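You operate a simulated robot arm through the tools that you are given. There is no shell and no other tool. Be economical: measure what you need, move in short steps, check, and stop when the job is done.

You run a simulated two-armed robot. Do the job below in one go: nothing can be reset, and whatever is moved stays where it is left.

TASK
Fetch the grey tub and set it on the bench right of the big sink. Take the light sensor on the blue mat and put it away on the top of the side table. Put the green wedge on the window side of the island table. Put the blue wedge on the white tray. Put the green flag from the left half of the long bench on top of the cool pack there. Take the red flag from the left half of the long bench and leave it on the blue mat. The order is free. Set down upright: light sensor, green wedge, blue wedge.

It is judged by the outcome, as a careful person would: the job done as asked, and still so three seconds after it is handed in. It fails if anything else is knocked over, pushed out of place, dropped, spilled or broken.

THE ROBOT
Two 7-joint arms with four-finger grippers on one trunk, on a base that drives. Base frame: it is fixed to the floor where the robot stands at the start and does not move with it; the origin is under the middle of the robot, x ahead of it, y to its left, z up; the surface under the hand at the start is at about z = 903. Units: mm, degrees, N and s.
The left shoulder is at the start at [40, 181, 1254], the right one opposite. With the tool pointing down near the work surface each hand reaches from about 320 to 840 mm from the robot's upright axis, wherever it stands, measured 20 degrees to its own side. Places, roughly: bench right of the big sink [500, 2400, 900]; blue mat (25x27 cm) [460, -160, 900]; blue wedge (11x6x12 cm) [400, 100, 500]; cool pack [750, 500, 1000]; green flag (6x3x3 cm) [500, 600, 900]; green wedge (11x6x12 cm) [400, 0, 500]; grey tub (17x14x6 cm) [700, -100, 900]; light sensor [500, -250, 1000]; red flag (6x3x3 cm) [600, 700, 900]; top of the side table [-2000, 1400, 700]; white tray (22x17x3 cm) [500, 100, 900]; window side of the island table [-2000, 0, 900]. Payload 3.67 kg a hand.
The TCP of each hand is the grasp point between the finger pads, 28 mm short of the fingertips. In the tool frame z runs along the fingers and y along their closing line. Largest opening 112 mm; the body of the gripper starts 73 mm behind the TCP.
Orientation is that of the tool frame in the base frame, as a unit quaternion [x, y, z, w]. With the fingers straight down and closing along the base's y, the tool's x points along the base's -x, its y along +y and its z along -z.

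THE INTERFACE
- The arms move only by the tool play_rows. It takes "left_moves", "right_moves" or both (then of equal length, played together; a hand with none holds still); each is a list of rows, each a list of 7 numbers: the shift along the tool's x, y, z in mm, then the turn, a rotation vector about the tool's x, y, z in degrees, then the gripper command, from -1 (fully open) to 1 (shut), values between in proportion. In form: [[tx, ty, tz, ax, ay, az, grip], ...]. A call has 1 to 12 rows; each row shifts and turns the commanded pose from where the row before left it, along the tool's axes as they then stand. Rows are played at 5 a second. More than 50 mm and 8.6 degrees between two rows, or a gripper value outside its range, and nothing of the call is played. Where a pose cannot be reached the arm comes as near as it can. A force on the tool above 40 N (or 10 N above the force at the start of the call, whichever is more), or a blocked arm, ends the call early, and 0.2 s more pass. The fingers move at their own pace and stop on an object; they squeeze with about 33 N. The grip force told is the motor's: it shows also when the fingers shut on nothing. Time passes only in rows, and 0.2 s behind the last, so rows that do not move let the fingers close. The reply holds the time, the measured pose of the TCP, the force on the tool along the base axes, the opening and the grip force, in the units named above and with some noise, with the torque about the TCP (base axes, N m) and any sound that the robot's microphone picked up.
- Cameras (640 x 400 px; columns grow to the right, rows downward): "scene" is now at [83.9, 13.1, 1459.3]; the picture's right is [0.18, -0.98, 0.00], its down [-0.77, -0.14, -0.62] and it looks along [0.61, 0.11, -0.78] (base axes); focal length 217 px, centre (320, 200). "left" rides on the left gripper at [60, 18, -104] in its tool frame; the picture's right is [-0.29, 0.96, 0.00], its down [-0.80, -0.24, -0.55] and it looks along [-0.53, -0.16, 0.83] (tool axes); focal length 234 px, centre (320, 200). "right" rides on the right gripper at [60, -18, -104] in its tool frame; the picture's right is [0.29, 0.96, 0.00], its down [-0.80, 0.24, -0.55] and it looks along [-0.53, 0.16, 0.83] (tool axes); focal length 234 px, centre (320, 200). There is no depth. A picture from a camera that has moved, and an enlarged one, comes with that camera's place and axes in the base frame and with its lens. The place of the scene camera against the robot may be out by one fixed shift of up to 12 mm in any direction.
- capture(camera): a new picture of that camera. It takes no simulated time.
- slide_trunk(by): slides the trunk up (or, below 0, down) by that many mm; the arms and the scene camera ride with it, the base frame stays. It gives what a move gives, with no picture.
- base_move(legs): drives the robot by 1 to 6 legs, each [ahead, left, turn to the left] in mm, mm and degrees, along the robot's own axes; the way and the turn of a leg run together, so that a leg with both is an arc; at most 1500 mm and 180 degrees a leg. The arms and the cameras ride along, it lands a little off, and it stops where it bumps. It gives what a move gives.
- turn_head(pan, tilt): turns the head with the scene camera to pan (to the left, within 86 degrees either way) and tilt (down, from -29 to 69), counted from straight ahead of the robot. It gives what a move gives.
- close_up(camera, box): a new picture of the part [left, top, right, bottom] of that camera's present view, enlarged. It takes no simulated time.
- sign_off(): hands the job in; it is judged then, once.

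Work in short steps. Places have to be worked out from the pictures, the camera data and where the tool is seen: move nearer, look again, correct. Check each grasp and each placing, and mend what went wrong. You have 186 turns and 154 pictures in all, those below and enlarged ones among them. Open the grippers and draw the arms clear of the work before you hand the job in, unless the task says otherwise; then end with one line.

The tools are called after "Request:" by a JSON object that holds its "fn" and its "kwargs". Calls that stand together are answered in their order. play_rows: Moves the arms, as the interface text tells. Its arguments: {"type":"object","properties":{"left_moves":{"type":"array","items":{"type":"array","items":{"type":"number"}}},"right_moves":{"type":"array","items":{"type":"array","items":{"type":"number"}}}},"required":[]} The other tools are called the same way: slide_trunk (by) slides the trunk up or down; base_move (legs) drives the base; turn_head (pan, tilt) turns the head that bears the scene camera; capture (camera) takes a picture; close_up (camera, box) takes an enlarged picture of a part of a camera's view; sign_off () hands the job in.

At the start:

```text
time_s: 0.0
left_eef_pos: [488.5, 358.1, 1225.6]
left_ee_rot: [0.001, 1.0, 0.0, 0.0]
left_ft_force: [0.7, 0.0, 0.3]
left_moment: [-0.01, 0.01, -0.01]
left_opening: 111.8
left_grasp_force: 0.1
right_eef_pos: [498.7, -91.3, 1194.3]
right_ee_rot: [0.0, 1.0, 0.0, 0.0]
right_ft_force: [0.3, -0.1, 0.0]
right_moment: [0.0, 0.03, -0.04]
right_opening: 112.2
right_grasp_force: 0.0
trunk travel left (down, up): [-375.0, 139.0]
robot x, y, heading: [-1.3, -1.5, 0.1]
head pan, tilt: [10.4, 51.6]
```

scene: 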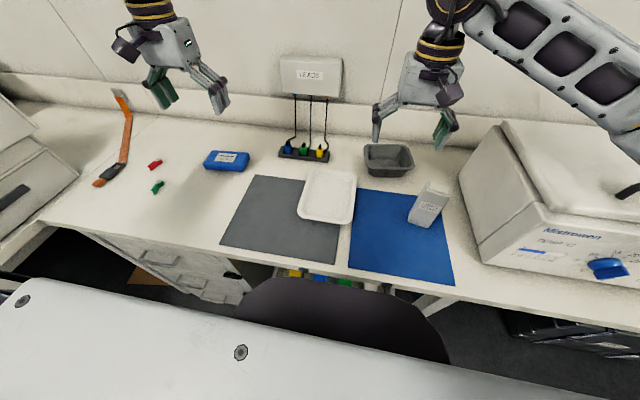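
right: 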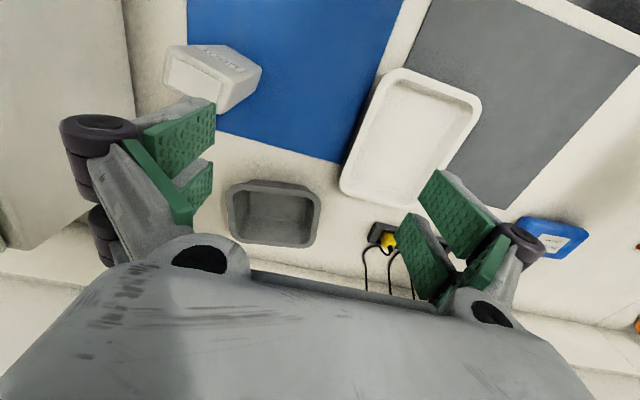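
left: 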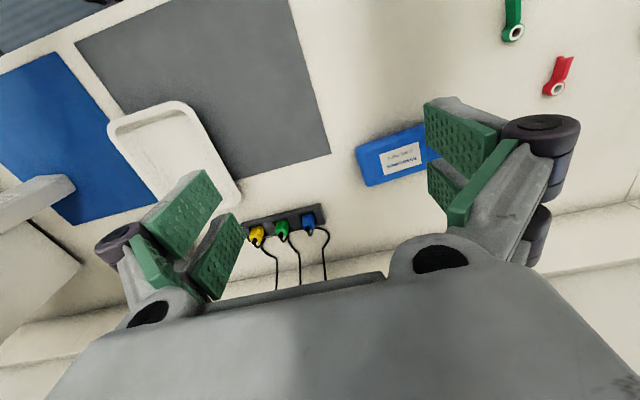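

I estimate from the first picture: green flag ≈[470,641], red flag ≈[571,725], cool pack ≈[620,455], tub ≈[738,-127], sensor ≈[521,-231], tray ≈[535,68]. First I look down below the bench edge and look around.

Request:
{"fn": "turn_head", "kwargs": {"pan": 0, "tilt": 69}}

Request:
{"fn": "capture", "kwargs": {"camera": "scene"}}

Request:
{"fn": "turn_head", "kwargs": {"pan": 75, "tilt": 20}}

Request:
{"fn": "capture", "kwargs": {"camera": "scene"}}

```text
time_s: 0.8
left_eef_pos: [489.4, 357.6, 1225.4]
left_ee_rot: [-0.001, 1.0, 0.0, 0.001]
left_ft_force: [0.6, 0.0, 0.0]
left_moment: [-0.01, 0.04, 0.02]
left_opening: 112.0
left_grasp_force: 0.1
right_eef_pos: [498.7, -92.4, 1194.1]
right_ee_rot: [0.0, 1.0, 0.0, -0.001]
right_ft_force: [0.0, 0.4, -0.4]
right_moment: [-0.02, -0.01, -0.01]
right_opening: 112.0
right_grasp_force: 0.0
trunk travel left (down, up): [-375.0, 139.0]
robot x, y, heading: [-4.0, 1.6, -0.2]
head pan, tilt: [0.0, 68.8]
```

```text
150 pictures are left
camera scene: at [65.7, -0.6, 1439.5], right [0.0, -1.0, 0.0], down [-0.93, 0.0, -0.36], along [0.36, 0.0, -0.93], focal length 217 px, centre (320, 200)
```

scene: 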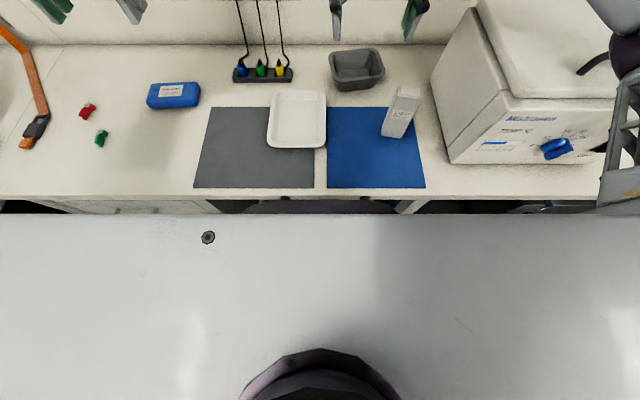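

```text
time_s: 2.3
left_eef_pos: [488.8, 356.6, 1225.5]
left_ee_rot: [0.0, 1.0, -0.001, 0.001]
left_ft_force: [0.4, 0.3, -0.3]
left_moment: [-0.03, -0.01, -0.01]
left_opening: 112.0
left_grasp_force: 0.1
right_eef_pos: [498.2, -91.6, 1193.0]
right_ee_rot: [0.001, 1.0, 0.0, 0.0]
right_ft_force: [0.1, 0.2, 0.6]
right_moment: [0.02, -0.01, 0.0]
right_opening: 111.9
right_grasp_force: 0.0
trunk travel left (down, up): [-375.0, 139.0]
robot x, y, heading: [6.0, -0.9, -0.1]
head pan, tilt: [75.0, 20.0]
```

```text
149 pictures are left
camera scene: at [33.9, 89.3, 1507.0], right [0.97, -0.26, 0.0], down [-0.09, -0.33, -0.94], along [0.24, 0.91, -0.34], focal length 217 px, centre (320, 200)
```

scene: 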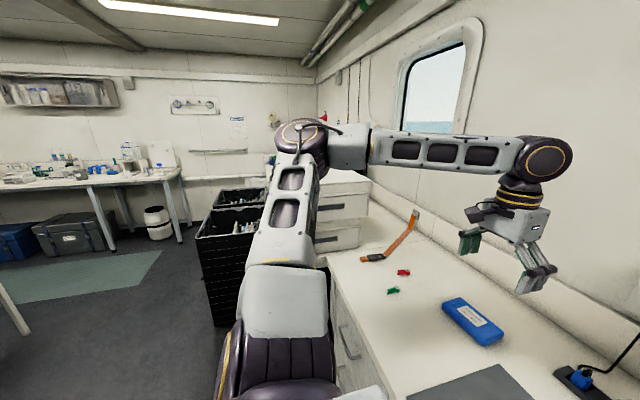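

The window is in the front wall, and a second work area lies to the left. Looking right too.

Request:
{"fn": "turn_head", "kwargs": {"pan": -80, "tilt": 20}}

Request:
{"fn": "capture", "kwargs": {"camera": "scene"}}

Request:
{"fn": "turn_head", "kwargs": {"pan": 30, "tilt": 50}}

Request:
{"fn": "capture", "kwargs": {"camera": "scene"}}

Request:
{"fn": "close_up", "kwargs": {"camera": "left", "box": [340, 0, 640, 190]}}

```text
time_s: 4.7
left_eef_pos: [489.4, 356.9, 1224.3]
left_ee_rot: [0.0, 1.0, 0.0, 0.0]
left_ft_force: [-0.5, -1.4, -0.3]
left_moment: [0.03, 0.03, -0.02]
left_opening: 112.1
left_grasp_force: 0.2
right_eef_pos: [499.0, -91.8, 1194.8]
right_ee_rot: [0.001, 1.0, 0.0, 0.0]
right_ft_force: [0.9, -0.4, -0.4]
right_moment: [0.0, -0.01, 0.0]
right_opening: 111.9
right_grasp_force: 0.0
trunk travel left (down, up): [-375.0, 139.0]
robot x, y, heading: [-2.6, 1.1, -0.1]
head pan, tilt: [-80.0, 20.0]
```

```text
148 pictures are left
camera scene: at [25.9, -92.3, 1507.1], right [-0.98, -0.17, 0.0], down [-0.06, 0.34, -0.94], along [0.16, -0.93, -0.34], focal length 217 px, centre (320, 200)
```

scene: 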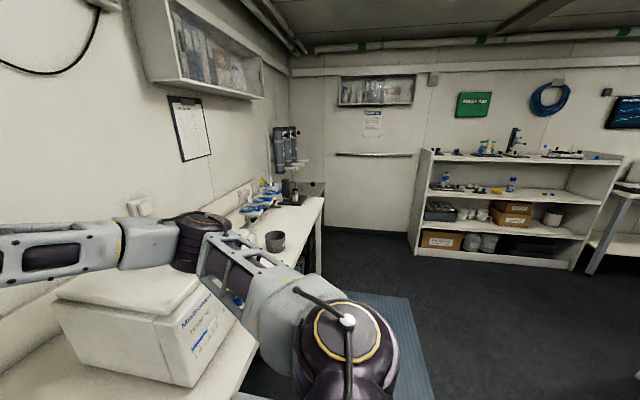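

```text
time_s: 6.5
left_eef_pos: [488.8, 356.1, 1226.3]
left_ee_rot: [0.0, 1.0, 0.0, 0.001]
left_ft_force: [0.3, 0.1, -0.2]
left_moment: [-0.01, 0.02, -0.03]
left_opening: 112.1
left_grasp_force: 0.1
right_eef_pos: [498.4, -92.1, 1193.5]
right_ee_rot: [-0.001, 1.0, 0.0, 0.0]
right_ft_force: [-0.4, 0.6, -0.1]
right_moment: [-0.03, -0.01, 0.0]
right_opening: 112.3
right_grasp_force: 0.1
trunk travel left (down, up): [-375.0, 139.0]
robot x, y, heading: [0.1, 1.7, 0.1]
head pan, tilt: [30.0, 50.0]
```

```text
147 pictures are left
camera scene: at [76.4, 37.8, 1461.5], right [0.5, -0.87, 0.0], down [-0.66, -0.38, -0.64], along [0.56, 0.32, -0.77], focal length 217 px, centre (320, 200)
```

scene: 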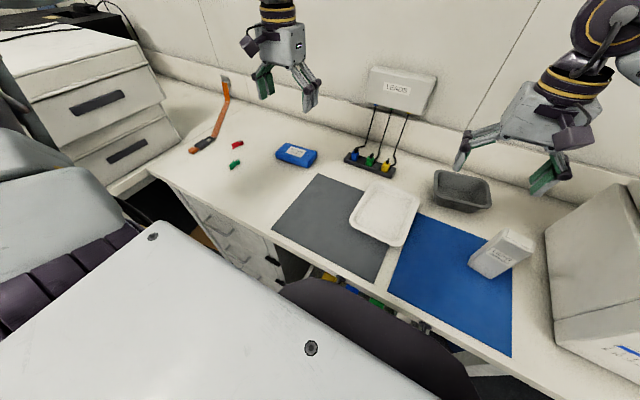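

```text
2.11 times, centred on (490, 95) of left
camera zoom: at [428.8, 375.1, 1328.9], right [0.29, 0.96, 0.0], down [0.8, -0.24, 0.55], along [0.53, -0.16, -0.83], focal length 493 px, centre (-38, 421)
```

zoom: 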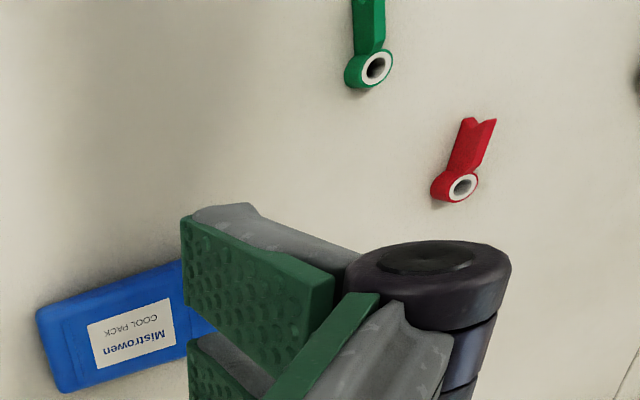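

Both flags lie with their long axis about along x. I drive left 380 mm so the left arm has comfortable reach, then look from the left hand.

Request:
{"fn": "base_move", "kwargs": {"legs": [[0, 380, 0]]}}

Request:
{"fn": "capture", "kwargs": {"camera": "left"}}

Request:
{"fn": "capture", "kwargs": {"camera": "scene"}}

```text
time_s: 9.0
left_eef_pos: [489.3, 738.7, 1225.5]
left_ee_rot: [0.001, 1.0, 0.0, 0.0]
left_ft_force: [0.7, 0.3, -0.5]
left_moment: [-0.02, 0.02, -0.02]
left_opening: 112.2
left_grasp_force: 0.0
right_eef_pos: [499.3, 289.0, 1193.7]
right_ee_rot: [0.0, 1.0, 0.001, 0.0]
right_ft_force: [-0.3, 0.2, -0.8]
right_moment: [-0.03, 0.02, 0.0]
right_opening: 111.8
right_grasp_force: 0.0
trunk travel left (down, up): [-375.0, 139.0]
robot x, y, heading: [3.1, 383.3, -0.1]
head pan, tilt: [30.0, 50.0]
```

```text
145 pictures are left
camera left: at [429.8, 756.8, 1329.1], right [0.29, 0.96, 0.0], down [0.8, -0.24, 0.55], along [0.53, -0.16, -0.83], focal length 234 px, centre (320, 200)
```

left: 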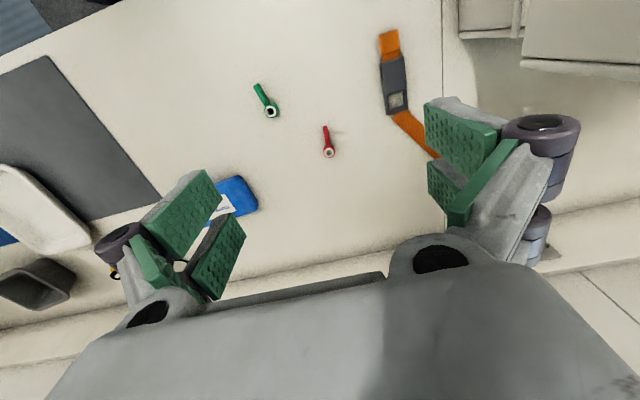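

```text
144 pictures are left
camera scene: at [76.8, 420.3, 1461.5], right [0.5, -0.87, 0.0], down [-0.66, -0.38, -0.64], along [0.56, 0.32, -0.77], focal length 217 px, centre (320, 200)
```

scene: 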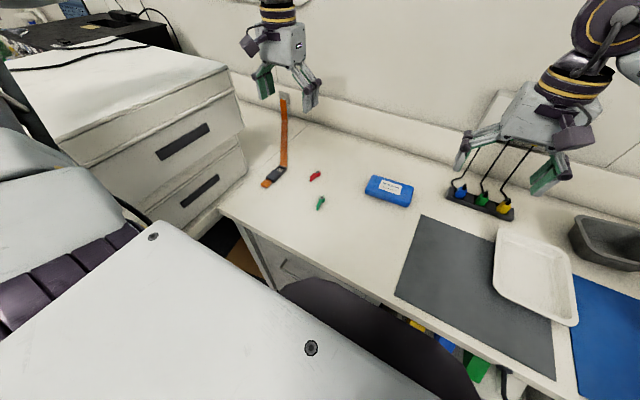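

Green flag is at about [479,645]. Moving the left hand above it at z≈1040.

Request:
{"fn": "play_rows", "kwargs": {"left_moves": [[1.4, -19, 37, 0, 0, 0, -1], [1.4, -19, 37, 0, 0, 0, -1], [1.4, -19, 37, 0, 0, 0, -1], [1.4, -19, 37, 0, 0, 0, -1], [1.4, -18, 37, 0, 0, 0, -1], [0, 0, 0, 0, 0, 0, -1]]}}

Request:
{"fn": "capture", "kwargs": {"camera": "left"}}

```text
time_s: 10.4
left_eef_pos: [481.2, 645.7, 1040.7]
left_ee_rot: [0.002, 1.0, 0.0, 0.001]
left_ft_force: [-0.1, 0.5, 0.2]
left_moment: [-0.04, -0.03, 0.0]
left_opening: 112.0
left_grasp_force: 0.0
right_eef_pos: [498.2, 291.1, 1195.5]
right_ee_rot: [0.001, 1.0, 0.0, -0.001]
right_ft_force: [0.0, 0.6, 0.2]
right_moment: [0.02, -0.03, 0.03]
right_opening: 112.2
right_grasp_force: 0.0
trunk travel left (down, up): [-375.0, 139.0]
robot x, y, heading: [1.8, 383.4, -0.2]
head pan, tilt: [30.0, 50.0]
```

```text
143 pictures are left
camera left: at [421.3, 663.5, 1144.9], right [0.29, 0.96, 0.0], down [0.8, -0.24, 0.55], along [0.53, -0.16, -0.83], focal length 234 px, centre (320, 200)
```

left: 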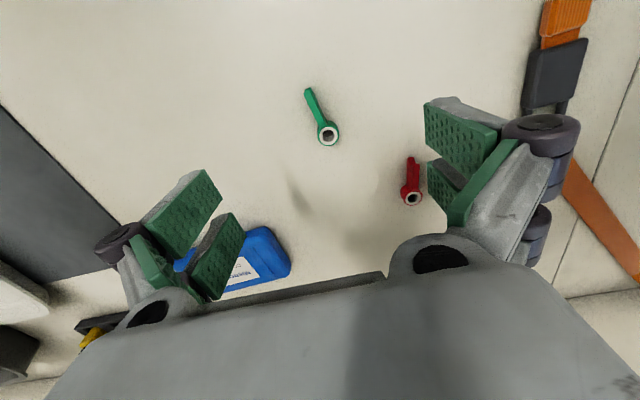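

Zooming in on the flag to see its shape and height.

Request:
{"fn": "close_up", "kwargs": {"camera": "left", "box": [270, 70, 430, 220]}}

Request:
{"fn": "close_up", "kwargs": {"camera": "scene", "box": [280, 150, 430, 230]}}

```text
2.67 times, centred on (350, 145) of left
camera zoom: at [421.3, 663.5, 1144.9], right [0.29, 0.96, 0.0], down [0.8, -0.24, 0.55], along [0.53, -0.16, -0.83], focal length 624 px, centre (240, 347)
```

zoom: 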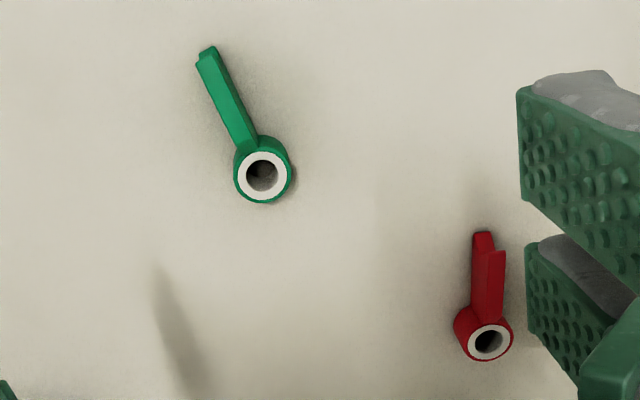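

```text
4.27 times, centred on (355, 190) of scene
camera zoom: at [76.1, 421.4, 1461.5], right [0.5, -0.87, 0.0], down [-0.66, -0.38, -0.64], along [0.56, 0.32, -0.77], focal length 927 px, centre (171, 243)
```

zoom: 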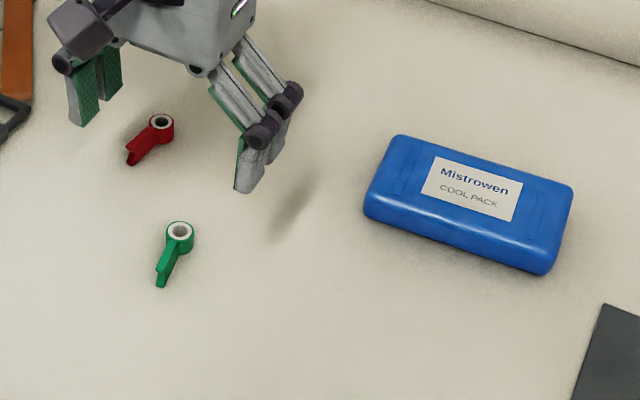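

The flags are upright tubes (~28 mm) with a small arm. Green ring at ≈[492,650]; lowering over it to z≈936.

Request:
{"fn": "play_rows", "kwargs": {"left_moves": [[-5.5, 2.2, 25, 0, 0, 0, -0.3], [-5.5, 2.3, 25, 0, 0, 0, -0.3], [0, 0, 25, 0, 0, 0, -0.3], [0, 0, 20, 0, 0, 0, -0.3], [0, 0, 9, 0, 0, 0, -0.3], [0, 0, 0, 0, 0, 0, -0.3]]}}

Request:
{"fn": "capture", "kwargs": {"camera": "left"}}

```text
time_s: 11.8
left_eef_pos: [494.0, 650.2, 936.4]
left_ee_rot: [0.001, 1.0, 0.0, 0.0]
left_ft_force: [0.8, -0.7, 0.0]
left_moment: [0.03, 0.01, -0.01]
left_opening: 72.7
left_grasp_force: 0.0
right_eef_pos: [498.8, 289.6, 1193.7]
right_ee_rot: [0.001, 1.0, 0.0, 0.0]
right_ft_force: [0.2, 0.5, -0.2]
right_moment: [-0.02, 0.01, -0.01]
right_opening: 112.0
right_grasp_force: 0.0
trunk travel left (down, up): [-375.0, 139.0]
robot x, y, heading: [3.7, 382.7, 0.0]
head pan, tilt: [30.0, 50.0]
```

```text
140 pictures are left
camera left: at [433.6, 667.8, 1040.4], right [0.29, 0.96, 0.0], down [0.8, -0.24, 0.55], along [0.53, -0.16, -0.83], focal length 234 px, centre (320, 200)
```

left: 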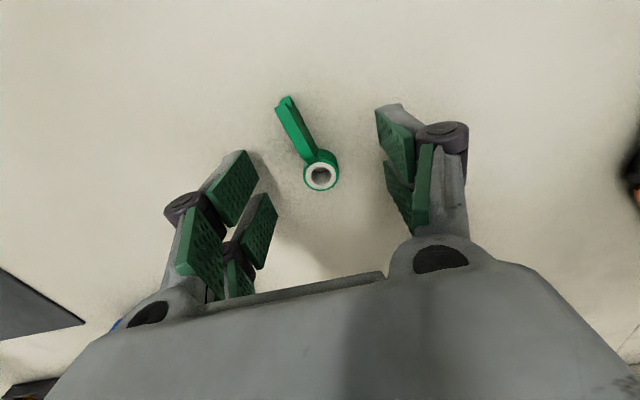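

Ring sits between the fingers; closing.

Request:
{"fn": "play_rows", "kwargs": {"left_moves": [[2, 0.5, 2, 0, 0, 0, -0.3], [0, 0, 0, 0, 0, 0, 1], [0, 0, 0, 0, 0, 0, 1], [0, 0, 0, 0, 0, 0, 1]]}}

Request:
{"fn": "capture", "kwargs": {"camera": "left"}}

```text
time_s: 12.8
left_eef_pos: [491.4, 649.8, 934.3]
left_ee_rot: [0.0, 1.0, 0.0, 0.0]
left_ft_force: [-1.0, 0.0, 0.8]
left_moment: [0.01, 0.0, 0.01]
left_opening: 21.0
left_grasp_force: 32.7
right_eef_pos: [498.6, 290.2, 1194.1]
right_ee_rot: [0.001, 1.0, 0.0, 0.001]
right_ft_force: [0.6, -0.1, 0.0]
right_moment: [0.0, 0.02, 0.01]
right_opening: 112.1
right_grasp_force: 0.0
trunk travel left (down, up): [-375.0, 139.0]
robot x, y, heading: [-2.6, 383.5, -0.2]
head pan, tilt: [30.0, 50.0]
```

```text
139 pictures are left
camera left: at [431.6, 668.1, 1038.0], right [0.29, 0.96, 0.0], down [0.8, -0.24, 0.55], along [0.53, -0.16, -0.83], focal length 234 px, centre (320, 200)
```

left: 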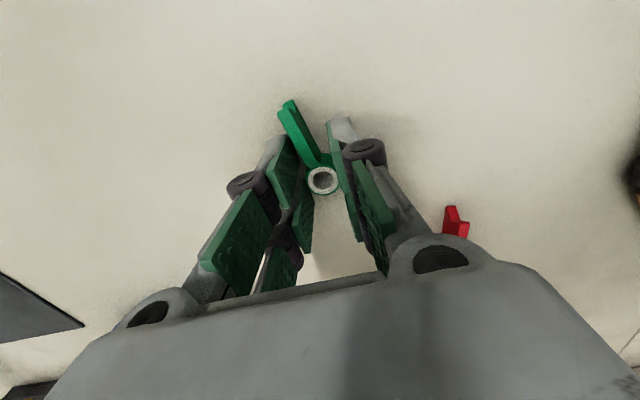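

Grip is firm (21 mm). Lifting to ~1040 and moving toward the cool pack.

Request:
{"fn": "play_rows", "kwargs": {"left_moves": [[0, 0, -40, 0, 0, 0, 1], [0, 0, -45, 0, 0, 0, 1], [-20, -40, -10, 0, 0, 0, 1], [-20, -40, -10, 0, 0, 0, 1], [-20, -40, -5, 0, 0, 0, 1], [-10, -30, 0, 0, 0, 0, 1], [0, 0, 0, 0, 0, 0, 1]]}}

Request:
{"fn": "capture", "kwargs": {"camera": "left"}}

Request:
{"fn": "close_up", "kwargs": {"camera": "scene", "box": [280, 100, 480, 230]}}

```text
time_s: 14.4
left_eef_pos: [561.5, 498.9, 1044.6]
left_ee_rot: [0.001, 1.0, 0.0, 0.001]
left_ft_force: [-0.5, 0.2, 0.9]
left_moment: [0.03, -0.02, -0.02]
left_opening: 21.0
left_grasp_force: 32.5
right_eef_pos: [498.2, 290.7, 1193.5]
right_ee_rot: [0.001, 1.0, 0.0, 0.001]
right_ft_force: [-0.2, -0.3, 0.6]
right_moment: [-0.01, 0.0, 0.03]
right_opening: 112.1
right_grasp_force: 0.0
trunk travel left (down, up): [-375.0, 139.0]
robot x, y, heading: [0.7, 381.6, -0.0]
head pan, tilt: [30.0, 50.0]
```

```text
138 pictures are left
camera left: at [501.2, 517.2, 1148.3], right [0.29, 0.96, 0.0], down [0.8, -0.24, 0.55], along [0.53, -0.16, -0.83], focal length 234 px, centre (320, 200)
```

left: 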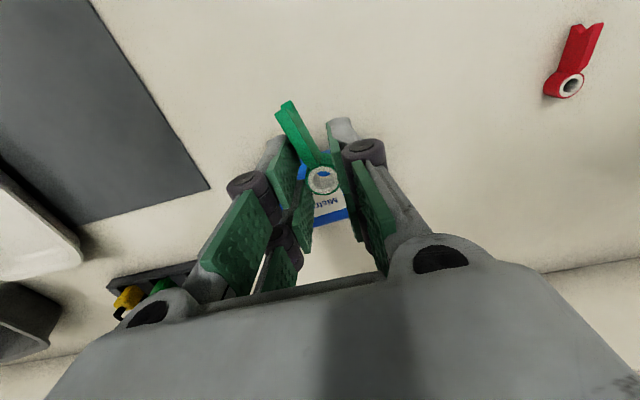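

```text
3.08 times, centred on (380, 165) of scene
camera zoom: at [75.7, 421.0, 1461.6], right [0.5, -0.87, 0.0], down [-0.66, -0.38, -0.64], along [0.56, 0.32, -0.77], focal length 668 px, centre (135, 308)
```

zoom: 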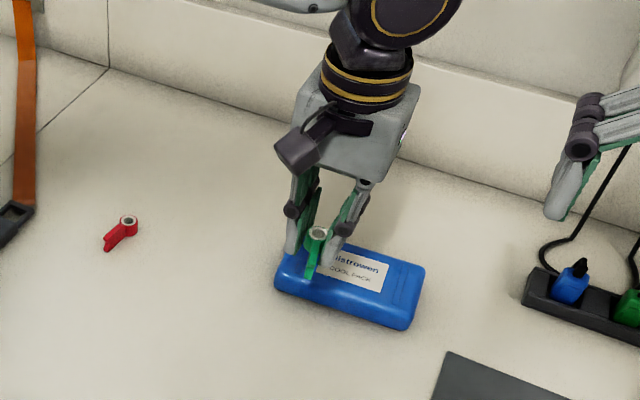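

Cool pack spans about x 593–664, y 398–522, top ≈ 930. Moving to [638,460] and down to z≈985, then checking.

Request:
{"fn": "play_rows", "kwargs": {"left_moves": [[-38, -19, 0, 0, 0, 0, 1], [-38, -20, 0, 0, 0, 0, 1], [0, 0, 30, 0, 0, 0, 1], [0, 0, 28, 0, 0, 0, 1], [0, 0, 0, 0, 0, 0, 1]]}}

Request:
{"fn": "close_up", "kwargs": {"camera": "scene", "box": [320, 120, 440, 220]}}

```text
time_s: 15.6
left_eef_pos: [576.1, 522.3, 1004.5]
left_ee_rot: [0.001, 1.0, 0.0, 0.001]
left_ft_force: [-0.8, 0.5, -0.9]
left_moment: [0.0, -0.01, -0.02]
left_opening: 20.9
left_grasp_force: 32.9
left hand out of reach, approached as far as the arm can: row 1, 2, 3, 4
right_eef_pos: [497.6, 290.7, 1194.4]
right_ee_rot: [0.0, 1.0, 0.0, 0.0]
right_ft_force: [0.2, 0.1, -0.4]
right_moment: [0.0, 0.0, 0.02]
right_opening: 111.9
right_grasp_force: 0.1
trunk travel left (down, up): [-375.0, 139.0]
robot x, y, heading: [-1.7, 385.2, -0.1]
head pan, tilt: [30.0, 50.0]
```

```text
4.00 times, centred on (380, 170) of scene
camera zoom: at [76.4, 420.7, 1461.5], right [0.5, -0.87, 0.0], down [-0.66, -0.38, -0.64], along [0.56, 0.32, -0.77], focal length 869 px, centre (80, 320)
```

zoom: 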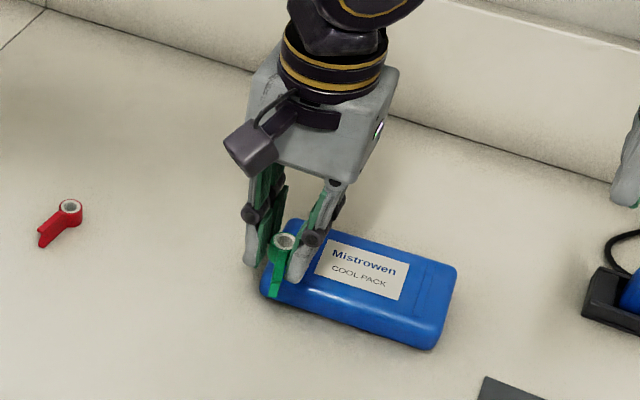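

Reach limit at that side. I drive the base 150 mm right so the target sits ~20° to the left hand's side.

Request:
{"fn": "base_move", "kwargs": {"legs": [[0, -150, 0]]}}

Request:
{"fn": "play_rows", "kwargs": {"left_moves": [[0, 0, 0, 0, 0, 0, 1]]}}

```text
time_s: 17.0
left_eef_pos: [575.6, 376.4, 1004.2]
left_ee_rot: [0.0, 1.0, -0.001, 0.002]
left_ft_force: [-0.2, 1.3, 0.4]
left_moment: [0.01, -0.03, 0.01]
left_opening: 20.5
left_grasp_force: 33.5
right_eef_pos: [498.1, 144.1, 1194.2]
right_ee_rot: [0.001, 1.0, 0.0, 0.0]
right_ft_force: [0.9, 0.5, -0.5]
right_moment: [-0.03, -0.01, -0.02]
right_opening: 111.9
right_grasp_force: 0.1
trunk travel left (down, up): [-375.0, 139.0]
robot x, y, heading: [1.7, 238.6, -0.3]
head pan, tilt: [30.0, 50.0]
```

```text
time_s: 17.4
left_eef_pos: [574.4, 376.2, 1003.2]
left_ee_rot: [0.0, 1.0, -0.001, 0.001]
left_ft_force: [0.9, 0.1, 0.5]
left_moment: [-0.04, 0.0, 0.02]
left_opening: 20.5
left_grasp_force: 33.6
right_eef_pos: [498.3, 145.6, 1195.8]
right_ee_rot: [0.001, 1.0, -0.001, 0.0]
right_ft_force: [0.5, 1.1, 0.1]
right_moment: [-0.03, 0.01, 0.0]
right_opening: 112.0
right_grasp_force: 0.1
trunk travel left (down, up): [-375.0, 139.0]
robot x, y, heading: [2.7, 234.0, -0.0]
head pan, tilt: [30.0, 50.0]
```

The command follows the measured pose. Now shifting to [637,460] at the same height.

Request:
{"fn": "play_rows", "kwargs": {"left_moves": [[-20, 28, -3, 0, 0, 0, 1], [-20, 28, 0, 0, 0, 0, 1], [-20, 28, 0, 0, 0, 0, 1], [0, 0, 0, 0, 0, 0, 1]]}}

Request:
{"fn": "close_up", "kwargs": {"camera": "scene", "box": [240, 60, 400, 200]}}

Request:
{"fn": "capture", "kwargs": {"camera": "left"}}

```text
time_s: 18.4
left_eef_pos: [633.7, 459.5, 1006.8]
left_ee_rot: [-0.001, 1.0, 0.0, 0.001]
left_ft_force: [-0.4, -0.3, 0.6]
left_moment: [-0.01, -0.04, -0.01]
left_opening: 20.8
left_grasp_force: 33.0
right_eef_pos: [499.1, 143.3, 1193.9]
right_ee_rot: [0.001, 1.0, 0.001, 0.0]
right_ft_force: [-0.1, 1.0, -0.2]
right_moment: [0.0, -0.05, 0.04]
right_opening: 112.1
right_grasp_force: 0.1
trunk travel left (down, up): [-375.0, 139.0]
robot x, y, heading: [-0.8, 233.3, -0.0]
head pan, tilt: [30.0, 50.0]
```

```text
2.86 times, centred on (320, 130) of scene
camera zoom: at [76.3, 272.7, 1461.5], right [0.5, -0.87, 0.0], down [-0.66, -0.38, -0.64], along [0.56, 0.32, -0.77], focal length 621 px, centre (320, 400)
```

zoom: 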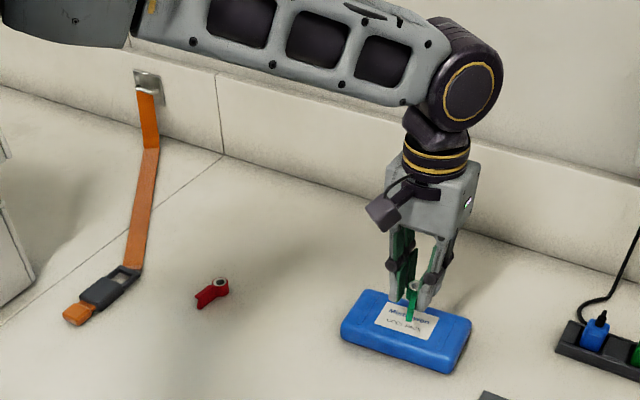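

```text
134 pictures are left
camera left: at [573.8, 477.6, 1109.8], right [0.29, 0.96, 0.0], down [0.8, -0.24, 0.56], along [0.53, -0.16, -0.83], focal length 234 px, centre (320, 200)
```

left: 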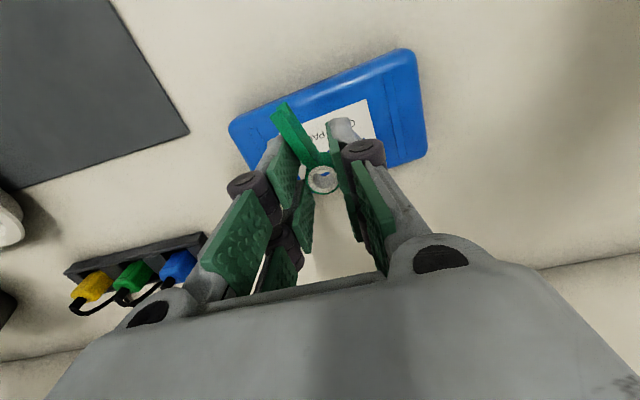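

Pack centre ≈[633,467]. Shifting a little (+8,+6) and lowering to ≈966.

Request:
{"fn": "play_rows", "kwargs": {"left_moves": [[-7, 6, 20, 0, 0, 0, 1], [0, 0, 20, 0, 0, 0, 1], [0, 0, 0, 0, 0, 0, 1], [0, 0, 3, 0, 0, 0, 1], [0, 0, 0, 0, 0, 0, 1]]}}

Request:
{"fn": "close_up", "kwargs": {"camera": "scene", "box": [310, 110, 370, 160]}}

```text
time_s: 19.6
left_eef_pos: [637.6, 467.5, 965.5]
left_ee_rot: [0.0, 1.0, 0.0, 0.0]
left_ft_force: [-0.3, 0.1, 0.4]
left_moment: [0.03, 0.02, 0.0]
left_opening: 20.6
left_grasp_force: 33.4
left hand out of reach, approached as far as the arm can: row 2
right_eef_pos: [497.6, 143.7, 1195.4]
right_ee_rot: [0.001, 1.0, 0.0, 0.0]
right_ft_force: [-0.4, 0.1, 0.2]
right_moment: [0.01, 0.02, 0.0]
right_opening: 112.0
right_grasp_force: 0.1
trunk travel left (down, up): [-375.0, 139.0]
robot x, y, heading: [-1.1, 241.4, 0.0]
head pan, tilt: [30.0, 50.0]
```

```text
8.00 times, centred on (340, 135) of scene
camera zoom: at [76.3, 273.2, 1461.5], right [0.5, -0.87, 0.0], down [-0.66, -0.38, -0.64], along [0.56, 0.32, -0.77], focal length 1738 px, centre (160, 720)
```

zoom: 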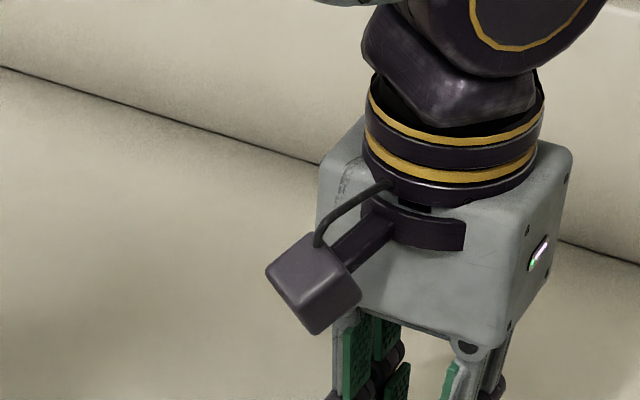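

Arm is at its reach edge here; I raise the hand 60, drop the trunk 100 net-lowering the shoulder, then continue gently.

Request:
{"fn": "play_rows", "kwargs": {"left_moves": [[0, 0, -40, 0, 0, 0, 1], [0, 0, -40, 0, 0, 0, 1], [0, 0, -30, 0, 0, 0, 1], [0, 0, 0, 0, 0, 0, 1]]}}

Request:
{"fn": "slide_trunk", "kwargs": {"by": -100}}

Request:
{"fn": "close_up", "kwargs": {"camera": "scene", "box": [280, 90, 400, 190]}}

```text
time_s: 20.6
left_eef_pos: [639.6, 463.5, 1076.0]
left_ee_rot: [0.0, 1.0, 0.0, 0.001]
left_ft_force: [-0.7, -0.4, -0.1]
left_moment: [-0.02, 0.0, 0.01]
left_opening: 20.7
left_grasp_force: 33.1
right_eef_pos: [497.6, 143.4, 1194.3]
right_ee_rot: [0.0, 1.0, -0.001, -0.001]
right_ft_force: [0.2, 0.7, 0.2]
right_moment: [0.01, 0.01, -0.01]
right_opening: 111.9
right_grasp_force: 0.1
trunk travel left (down, up): [-375.0, 139.0]
robot x, y, heading: [5.4, 236.5, -0.3]
head pan, tilt: [30.0, 50.0]
```

```text
time_s: 21.9
left_eef_pos: [640.3, 465.7, 975.5]
left_ee_rot: [0.0, 1.0, -0.001, 0.002]
left_ft_force: [0.0, -0.3, -0.4]
left_moment: [0.03, -0.02, 0.02]
left_opening: 20.5
left_grasp_force: 32.8
right_eef_pos: [497.9, 142.5, 1094.7]
right_ee_rot: [0.001, 1.0, 0.0, 0.0]
right_ft_force: [-1.0, -1.1, 0.4]
right_moment: [-0.02, -0.01, -0.01]
right_opening: 111.9
right_grasp_force: 0.1
trunk travel left (down, up): [-275.0, 239.0]
robot x, y, heading: [-0.8, 232.7, 0.2]
head pan, tilt: [30.0, 50.0]
```

```text
4.00 times, centred on (340, 140) of scene
camera zoom: at [76.3, 273.2, 1362.2], right [0.5, -0.87, 0.0], down [-0.66, -0.38, -0.64], along [0.56, 0.32, -0.77], focal length 869 px, centre (240, 440)
```

zoom: 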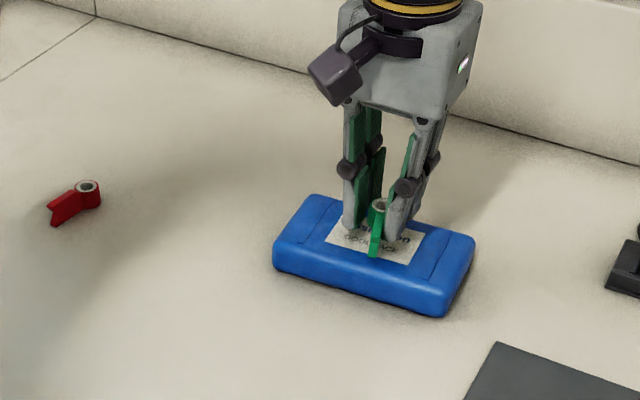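

Good view. Lowering slowly to feel contact on the pack.

Request:
{"fn": "play_rows", "kwargs": {"left_moves": [[0, 0, 5, 0, 0, 0, 1], [0, 0, 4, 0, 0, 0, 1], [0, 0, 3, 0, 0, 0, 1], [0, 0, 2, 0, 0, 0, 1], [0, 0, 0, 0, 0, 0, 1]]}}

Request:
{"fn": "close_up", "kwargs": {"camera": "scene", "box": [300, 110, 360, 160]}}

```text
time_s: 23.1
left_eef_pos: [638.5, 464.2, 964.8]
left_ee_rot: [0.0, 1.0, -0.001, 0.003]
left_ft_force: [1.0, 2.4, 19.9]
left_moment: [-0.08, 0.14, 0.04]
left_opening: 19.9
left_grasp_force: 33.3
right_eef_pos: [498.0, 143.9, 1095.9]
right_ee_rot: [0.001, 1.0, 0.0, 0.001]
right_ft_force: [-0.6, 0.2, 0.4]
right_moment: [-0.01, 0.03, -0.01]
right_opening: 112.1
right_grasp_force: 0.1
trunk travel left (down, up): [-275.0, 239.0]
robot x, y, heading: [-1.8, 237.6, -0.1]
head pan, tilt: [30.0, 50.0]
```

```text
8.00 times, centred on (330, 135) of scene
camera zoom: at [74.8, 272.9, 1362.4], right [0.5, -0.87, 0.0], down [-0.66, -0.38, -0.64], along [0.56, 0.32, -0.77], focal length 1738 px, centre (240, 720)
```

zoom: 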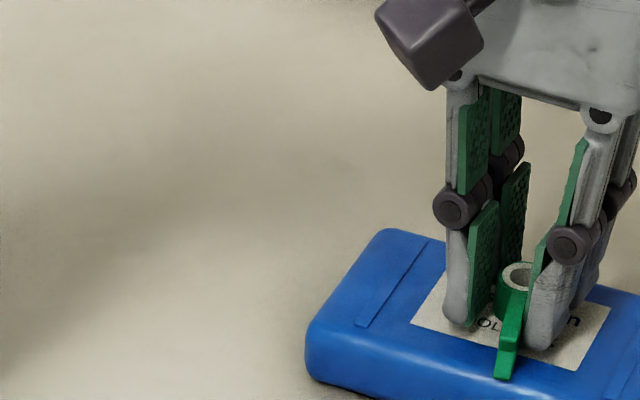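

Contact (20 N) – it sits on the pack. Easing up 1 mm and opening moderately, then lifting.

Request:
{"fn": "play_rows", "kwargs": {"left_moves": [[0, 0, -1, 0, 0, 0, 1], [0, 0, 0, 0, 0, 0, 0.3], [0, 0, 0, 0, 0, 0, 0], [0, 0, 0, 0, 0, 0, -0.2], [0, 0, -30, 0, 0, 0, -0.2], [0, 0, -40, 0, 0, 0, -0.2], [0, 0, -40, 0, 0, 0, -0.3], [0, 0, 0, 0, 0, 0, -0.3]]}}

Request:
{"fn": "close_up", "kwargs": {"camera": "scene", "box": [280, 90, 400, 190]}}

```text
time_s: 24.9
left_eef_pos: [642.2, 466.1, 1072.3]
left_ee_rot: [0.0, 1.0, -0.001, -0.001]
left_ft_force: [0.9, 0.6, 0.3]
left_moment: [0.02, 0.04, -0.02]
left_opening: 72.9
left_grasp_force: 0.0
right_eef_pos: [499.1, 143.2, 1094.0]
right_ee_rot: [0.002, 1.0, 0.001, -0.001]
right_ft_force: [0.9, 0.4, 0.1]
right_moment: [0.01, 0.02, -0.02]
right_opening: 112.0
right_grasp_force: 0.0
trunk travel left (down, up): [-275.0, 239.0]
robot x, y, heading: [1.0, 235.1, -0.1]
head pan, tilt: [30.0, 50.0]
```

```text
4.00 times, centred on (340, 140) of scene
camera zoom: at [76.9, 273.3, 1362.1], right [0.5, -0.87, 0.0], down [-0.66, -0.38, -0.64], along [0.56, 0.32, -0.77], focal length 869 px, centre (240, 440)
```

zoom: 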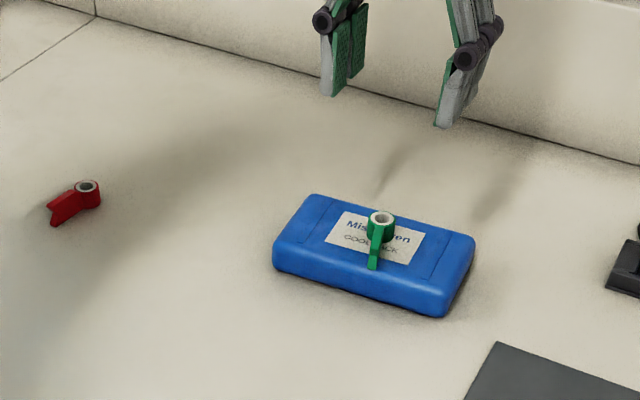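

Green flag is standing on the cool pack. Base left 100 and hand to above the red flag at ≈[588,722].

Request:
{"fn": "base_move", "kwargs": {"legs": [[0, 100, 0]]}}

Request:
{"fn": "play_rows", "kwargs": {"left_moves": [[13, 39, 0, 0, 0, 0, -0.3], [13, 39, 0, 0, 0, 0, -0.3], [13, 39, 0, 0, 0, 0, -0.3], [14, 39, 0, 0, 0, 0, -0.3], [0, 0, 35, 0, 0, 0, -0.3], [0, 0, 0, 0, 0, 0, -0.3]]}}

Request:
{"fn": "capture", "kwargs": {"camera": "left"}}

```text
time_s: 26.1
left_eef_pos: [641.4, 566.5, 1072.2]
left_ee_rot: [0.001, 1.0, 0.0, 0.001]
left_ft_force: [0.1, 0.4, 0.4]
left_moment: [-0.07, -0.01, 0.02]
left_opening: 72.7
left_grasp_force: 0.0
right_eef_pos: [499.5, 243.8, 1094.6]
right_ee_rot: [0.0, 1.0, 0.0, 0.0]
right_ft_force: [-0.2, 0.4, 0.8]
right_moment: [-0.01, 0.01, -0.02]
right_opening: 112.2
right_grasp_force: 0.1
trunk travel left (down, up): [-275.0, 239.0]
robot x, y, heading: [-1.8, 338.4, -0.2]
head pan, tilt: [30.0, 50.0]
```

```text
time_s: 27.5
left_eef_pos: [588.2, 721.1, 1039.5]
left_ee_rot: [0.0, 1.0, -0.001, 0.001]
left_ft_force: [-0.3, -0.7, -0.2]
left_moment: [-0.03, -0.02, 0.01]
left_opening: 72.5
left_grasp_force: 0.1
right_eef_pos: [497.0, 242.5, 1094.7]
right_ee_rot: [0.0, 1.0, 0.0, -0.001]
right_ft_force: [-0.2, -0.8, 0.7]
right_moment: [0.0, -0.02, -0.04]
right_opening: 112.0
right_grasp_force: 0.1
trunk travel left (down, up): [-275.0, 239.0]
robot x, y, heading: [4.9, 333.1, 0.0]
head pan, tilt: [30.0, 50.0]
```

```text
129 pictures are left
camera left: at [527.6, 740.0, 1142.9], right [0.29, 0.96, 0.0], down [0.8, -0.24, 0.56], along [0.53, -0.16, -0.83], focal length 234 px, centre (320, 200)
```

left: 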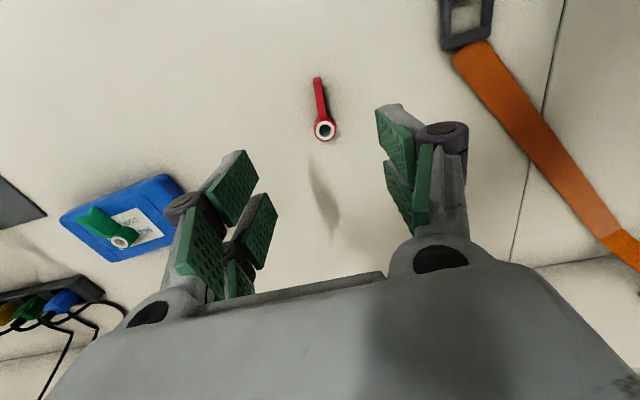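

Red ring at ≈[590,724]. Lowering to z≈934.

Request:
{"fn": "play_rows", "kwargs": {"left_moves": [[-2, 3, 35, 0, 0, 0, -0.3], [0, 0, 35, 0, 0, 0, -0.3], [0, 0, 25, 0, 0, 0, -0.3], [0, 0, 10, 0, 0, 0, -0.3], [0, 0, 0, 0, 0, 0, -0.3]]}}

Request:
{"fn": "capture", "kwargs": {"camera": "left"}}

```text
time_s: 28.7
left_eef_pos: [591.0, 724.4, 932.5]
left_ee_rot: [0.0, 1.0, 0.0, 0.002]
left_ft_force: [0.7, -0.3, 0.1]
left_moment: [0.01, 0.0, -0.03]
left_opening: 72.9
left_grasp_force: 0.1
right_eef_pos: [498.4, 243.1, 1095.0]
right_ee_rot: [0.0, 1.0, 0.0, 0.0]
right_ft_force: [0.6, 0.0, 0.2]
right_moment: [-0.01, -0.03, 0.04]
right_opening: 112.2
right_grasp_force: 0.0
trunk travel left (down, up): [-275.0, 239.0]
robot x, y, heading: [-0.8, 333.9, -0.1]
head pan, tilt: [30.0, 50.0]
```

```text
128 pictures are left
camera left: at [530.5, 742.5, 1035.7], right [0.29, 0.96, 0.0], down [0.8, -0.24, 0.56], along [0.53, -0.16, -0.83], focal length 234 px, centre (320, 200)
```

left: 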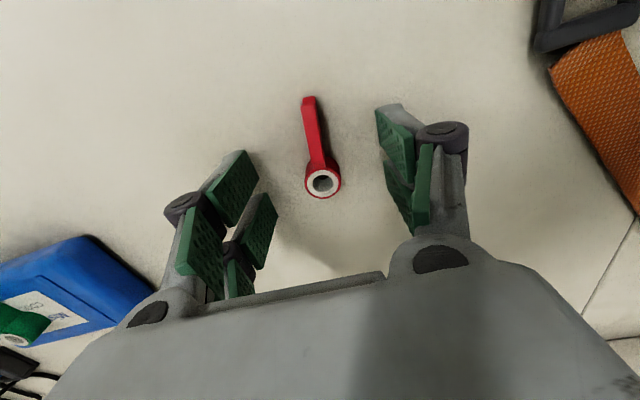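

Well centred, clear of the cool pack. Closing and lifting.

Request:
{"fn": "play_rows", "kwargs": {"left_moves": [[0, 0, 0, 0, 0, 0, 1], [0, 0, 0, 0, 0, 0, 1], [0, 0, 0, 0, 0, 0, 1], [0, 0, -40, 0, 0, 0, 1], [0, 0, -45, 0, 0, 0, 1], [0, 0, -45, 0, 0, 0, 1], [0, 0, 0, 0, 0, 0, 1]]}}

Request:
{"fn": "capture", "kwargs": {"camera": "left"}}

```text
time_s: 30.3
left_eef_pos: [590.1, 724.3, 1061.3]
left_ee_rot: [0.001, 1.0, 0.0, 0.0]
left_ft_force: [0.3, 0.4, 0.1]
left_moment: [0.0, 0.01, -0.05]
left_opening: 21.1
left_grasp_force: 32.8
right_eef_pos: [498.2, 242.9, 1094.9]
right_ee_rot: [0.0, 1.0, 0.0, 0.0]
right_ft_force: [0.1, -0.3, -0.6]
right_moment: [-0.06, 0.0, 0.03]
right_opening: 112.2
right_grasp_force: 0.2
trunk travel left (down, up): [-275.0, 239.0]
robot x, y, heading: [1.8, 331.2, -0.0]
head pan, tilt: [30.0, 50.0]
```

```text
127 pictures are left
camera left: at [530.4, 742.7, 1165.0], right [0.29, 0.96, 0.0], down [0.8, -0.24, 0.55], along [0.53, -0.16, -0.83], focal length 234 px, centre (320, 200)
```

left: 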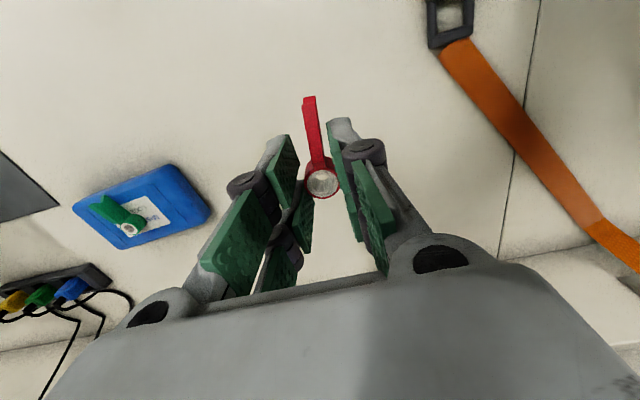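

Red flag held. I raise the trunk back up 100 (so the right elbow clears the centrifuge) and drive back right to y≈0.

Request:
{"fn": "slide_trunk", "kwargs": {"by": 100}}

Request:
{"fn": "base_move", "kwargs": {"legs": [[0, -330, 0]]}}

Request:
{"fn": "turn_head", "kwargs": {"pan": -20, "tilt": 50}}

Request:
{"fn": "capture", "kwargs": {"camera": "scene"}}

Request:
{"fn": "capture", "kwargs": {"camera": "right"}}

```text
time_s: 31.6
left_eef_pos: [591.2, 724.7, 1160.2]
left_ee_rot: [0.0, 1.0, 0.0, 0.0]
left_ft_force: [-1.2, -0.2, -0.2]
left_moment: [0.0, 0.0, 0.02]
left_opening: 20.7
left_grasp_force: 32.9
right_eef_pos: [499.1, 241.9, 1193.2]
right_ee_rot: [0.0, 1.0, 0.0, 0.0]
right_ft_force: [0.3, -0.2, 0.5]
right_moment: [0.04, 0.06, 0.03]
right_opening: 112.2
right_grasp_force: 0.0
trunk travel left (down, up): [-375.0, 139.0]
robot x, y, heading: [-0.6, 334.3, -0.2]
head pan, tilt: [30.0, 50.0]
```

```text
time_s: 33.9
left_eef_pos: [592.1, 388.2, 1160.3]
left_ee_rot: [0.003, 1.0, -0.001, 0.001]
left_ft_force: [-0.6, 1.0, -0.5]
left_moment: [0.01, -0.01, -0.06]
left_opening: 20.8
left_grasp_force: 32.8
right_eef_pos: [497.3, -92.3, 1194.9]
right_ee_rot: [0.004, 1.0, 0.0, 0.0]
right_ft_force: [-0.2, -0.1, 0.1]
right_moment: [-0.04, 0.02, 0.01]
right_opening: 112.0
right_grasp_force: 0.1
trunk travel left (down, up): [-375.0, 139.0]
robot x, y, heading: [0.3, 3.8, -0.4]
head pan, tilt: [30.0, 50.0]
```

```text
time_s: 35.1
left_eef_pos: [591.9, 388.5, 1160.2]
left_ee_rot: [0.003, 1.0, -0.001, 0.0]
left_ft_force: [0.3, 0.5, 0.1]
left_moment: [-0.02, 0.03, 0.01]
left_opening: 20.6
left_grasp_force: 32.6
right_eef_pos: [496.7, -92.2, 1195.0]
right_ee_rot: [0.003, 1.0, 0.001, 0.0]
right_ft_force: [-0.1, -0.1, -0.5]
right_moment: [-0.01, 0.01, -0.01]
right_opening: 112.0
right_grasp_force: 0.1
trunk travel left (down, up): [-375.0, 139.0]
robot x, y, heading: [-0.9, 7.7, -0.6]
head pan, tilt: [-20.0, 50.0]
```

```text
126 pictures are left
camera scene: at [80.8, -25.6, 1461.4], right [-0.35, -0.94, 0.0], down [-0.72, 0.27, -0.64], along [0.6, -0.22, -0.77], focal length 217 px, centre (320, 200)
```

scene: 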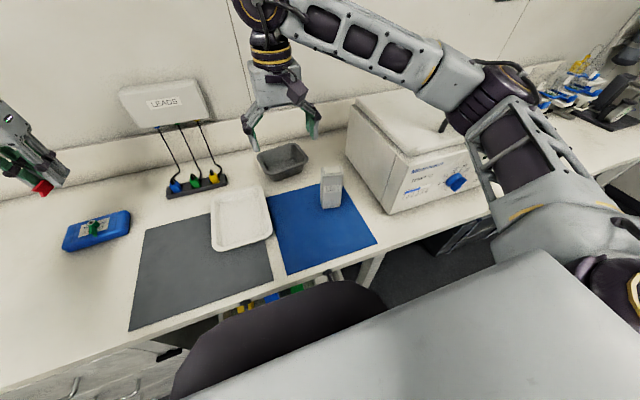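

```text
125 pictures are left
camera right: at [437.6, -109.4, 1297.7], right [-0.28, 0.96, 0.0], down [0.8, 0.23, 0.55], along [0.53, 0.16, -0.83], focal length 234 px, centre (320, 200)
```

right: 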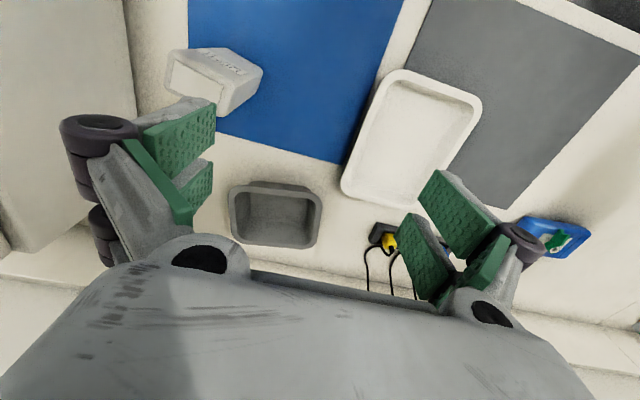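

Sensor stands ≈[505,-214], top ≈1035. I move the right hand out of the way (forward-right and up) and bring the left hand to above the mat's near-left part.

Request:
{"fn": "play_rows", "kwargs": {"right_moves": [[-20, -40, -10, 0, 0, 0, -1], [-20, -40, -10, 0, 0, 0, -1], [-20, -40, -10, 0, 0, 0, -1], [0, -20, -10, 0, 0, 0, -1], [0, 0, 0, 0, 0, 0, -1], [0, 0, 0, 0, 0, 0, -1], [0, 0, 0, 0, 0, 0, -1], [0, 0, 0, 0, 0, 0, -1], [0, 0, 0, 0, 0, 0, -1], [0, 0, 0, 0, 0, 0, -1]], "left_moves": [[0, 0, 0, 0, 0, 0, 1], [0, 0, 0, 0, 0, 0, 1], [0, 0, 0, 0, 0, 0, 1], [25, -42, 0, 0, 0, 0, 1], [25, -42, 0, 0, 0, 0, 1], [25, -42, 0, 0, 0, 0, 1], [25, -42, 0, 0, 0, 0, 1], [25, -42, 0, 0, 0, 0, 1], [25, -42, 0, 0, 0, 0, 1], [0, 0, 0, 0, 0, 0, 1]]}}

Request:
{"fn": "capture", "kwargs": {"camera": "scene"}}

```text
time_s: 37.3
left_eef_pos: [441.4, 138.8, 1161.0]
left_ee_rot: [0.003, 1.0, -0.001, -0.001]
left_ft_force: [-0.3, -0.2, -0.4]
left_moment: [-0.04, 0.04, 0.03]
left_opening: 20.7
left_grasp_force: 33.3
right_eef_pos: [556.4, -232.2, 1234.0]
right_ee_rot: [0.003, 1.0, 0.0, -0.001]
right_ft_force: [0.3, -0.4, 0.6]
right_moment: [-0.02, 0.03, 0.0]
right_opening: 112.0
right_grasp_force: 0.1
trunk travel left (down, up): [-375.0, 139.0]
robot x, y, heading: [-0.8, 5.2, -0.5]
head pan, tilt: [-20.0, 50.0]
```

```text
124 pictures are left
camera scene: at [80.9, -24.6, 1461.4], right [-0.35, -0.94, 0.0], down [-0.72, 0.27, -0.64], along [0.6, -0.22, -0.77], focal length 217 px, centre (320, 200)
```

scene: 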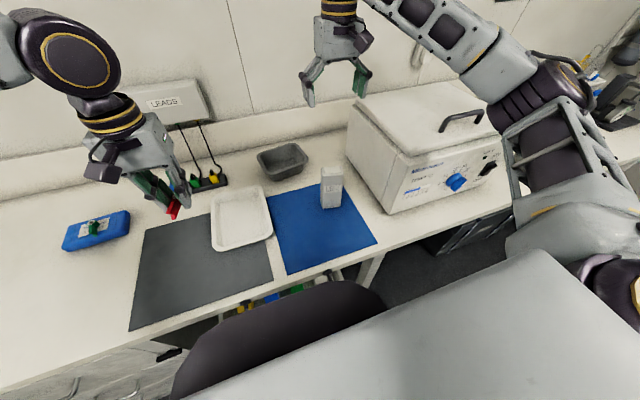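

Path clear; continuing the left hand to [435,-80].

Request:
{"fn": "play_rows", "kwargs": {"left_moves": [[2, -44, 0, 0, 0, 0, 1], [2, -44, 0, 0, 0, 0, 1], [2, -44, 0, 0, 0, 0, 1], [2, -44, 0, 0, 0, 0, 1], [2, -44, 0, 0, 0, 0, 1], [0, 0, 45, 0, 0, 0, 1], [0, 0, 0, 0, 0, 0, 1]]}}

Request:
{"fn": "capture", "kwargs": {"camera": "scene"}}

```text
time_s: 38.9
left_eef_pos: [437.2, 38.5, 1116.4]
left_ee_rot: [0.004, 1.0, 0.0, 0.001]
left_ft_force: [-0.4, -0.4, -0.9]
left_moment: [0.01, -0.01, -0.01]
left_opening: 20.6
left_grasp_force: 33.3
left hand out of reach, approached as far as the arm can: row 3, 4, 5
right_eef_pos: [554.2, -234.5, 1233.7]
right_ee_rot: [0.003, 1.0, 0.0, 0.0]
right_ft_force: [0.2, 0.7, -0.6]
right_moment: [0.0, 0.0, 0.0]
right_opening: 111.9
right_grasp_force: 0.2
trunk travel left (down, up): [-375.0, 139.0]
robot x, y, heading: [-2.2, 4.3, -0.4]
head pan, tilt: [-20.0, 50.0]
```

```text
123 pictures are left
camera scene: at [80.4, -25.9, 1461.5], right [-0.35, -0.94, 0.0], down [-0.72, 0.27, -0.64], along [0.6, -0.22, -0.77], focal length 217 px, centre (320, 200)
```

scene: 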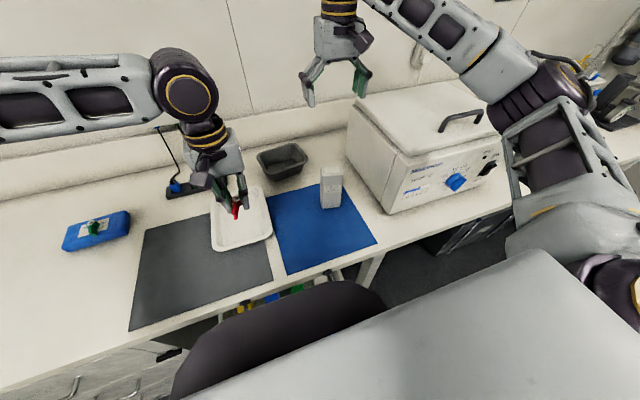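

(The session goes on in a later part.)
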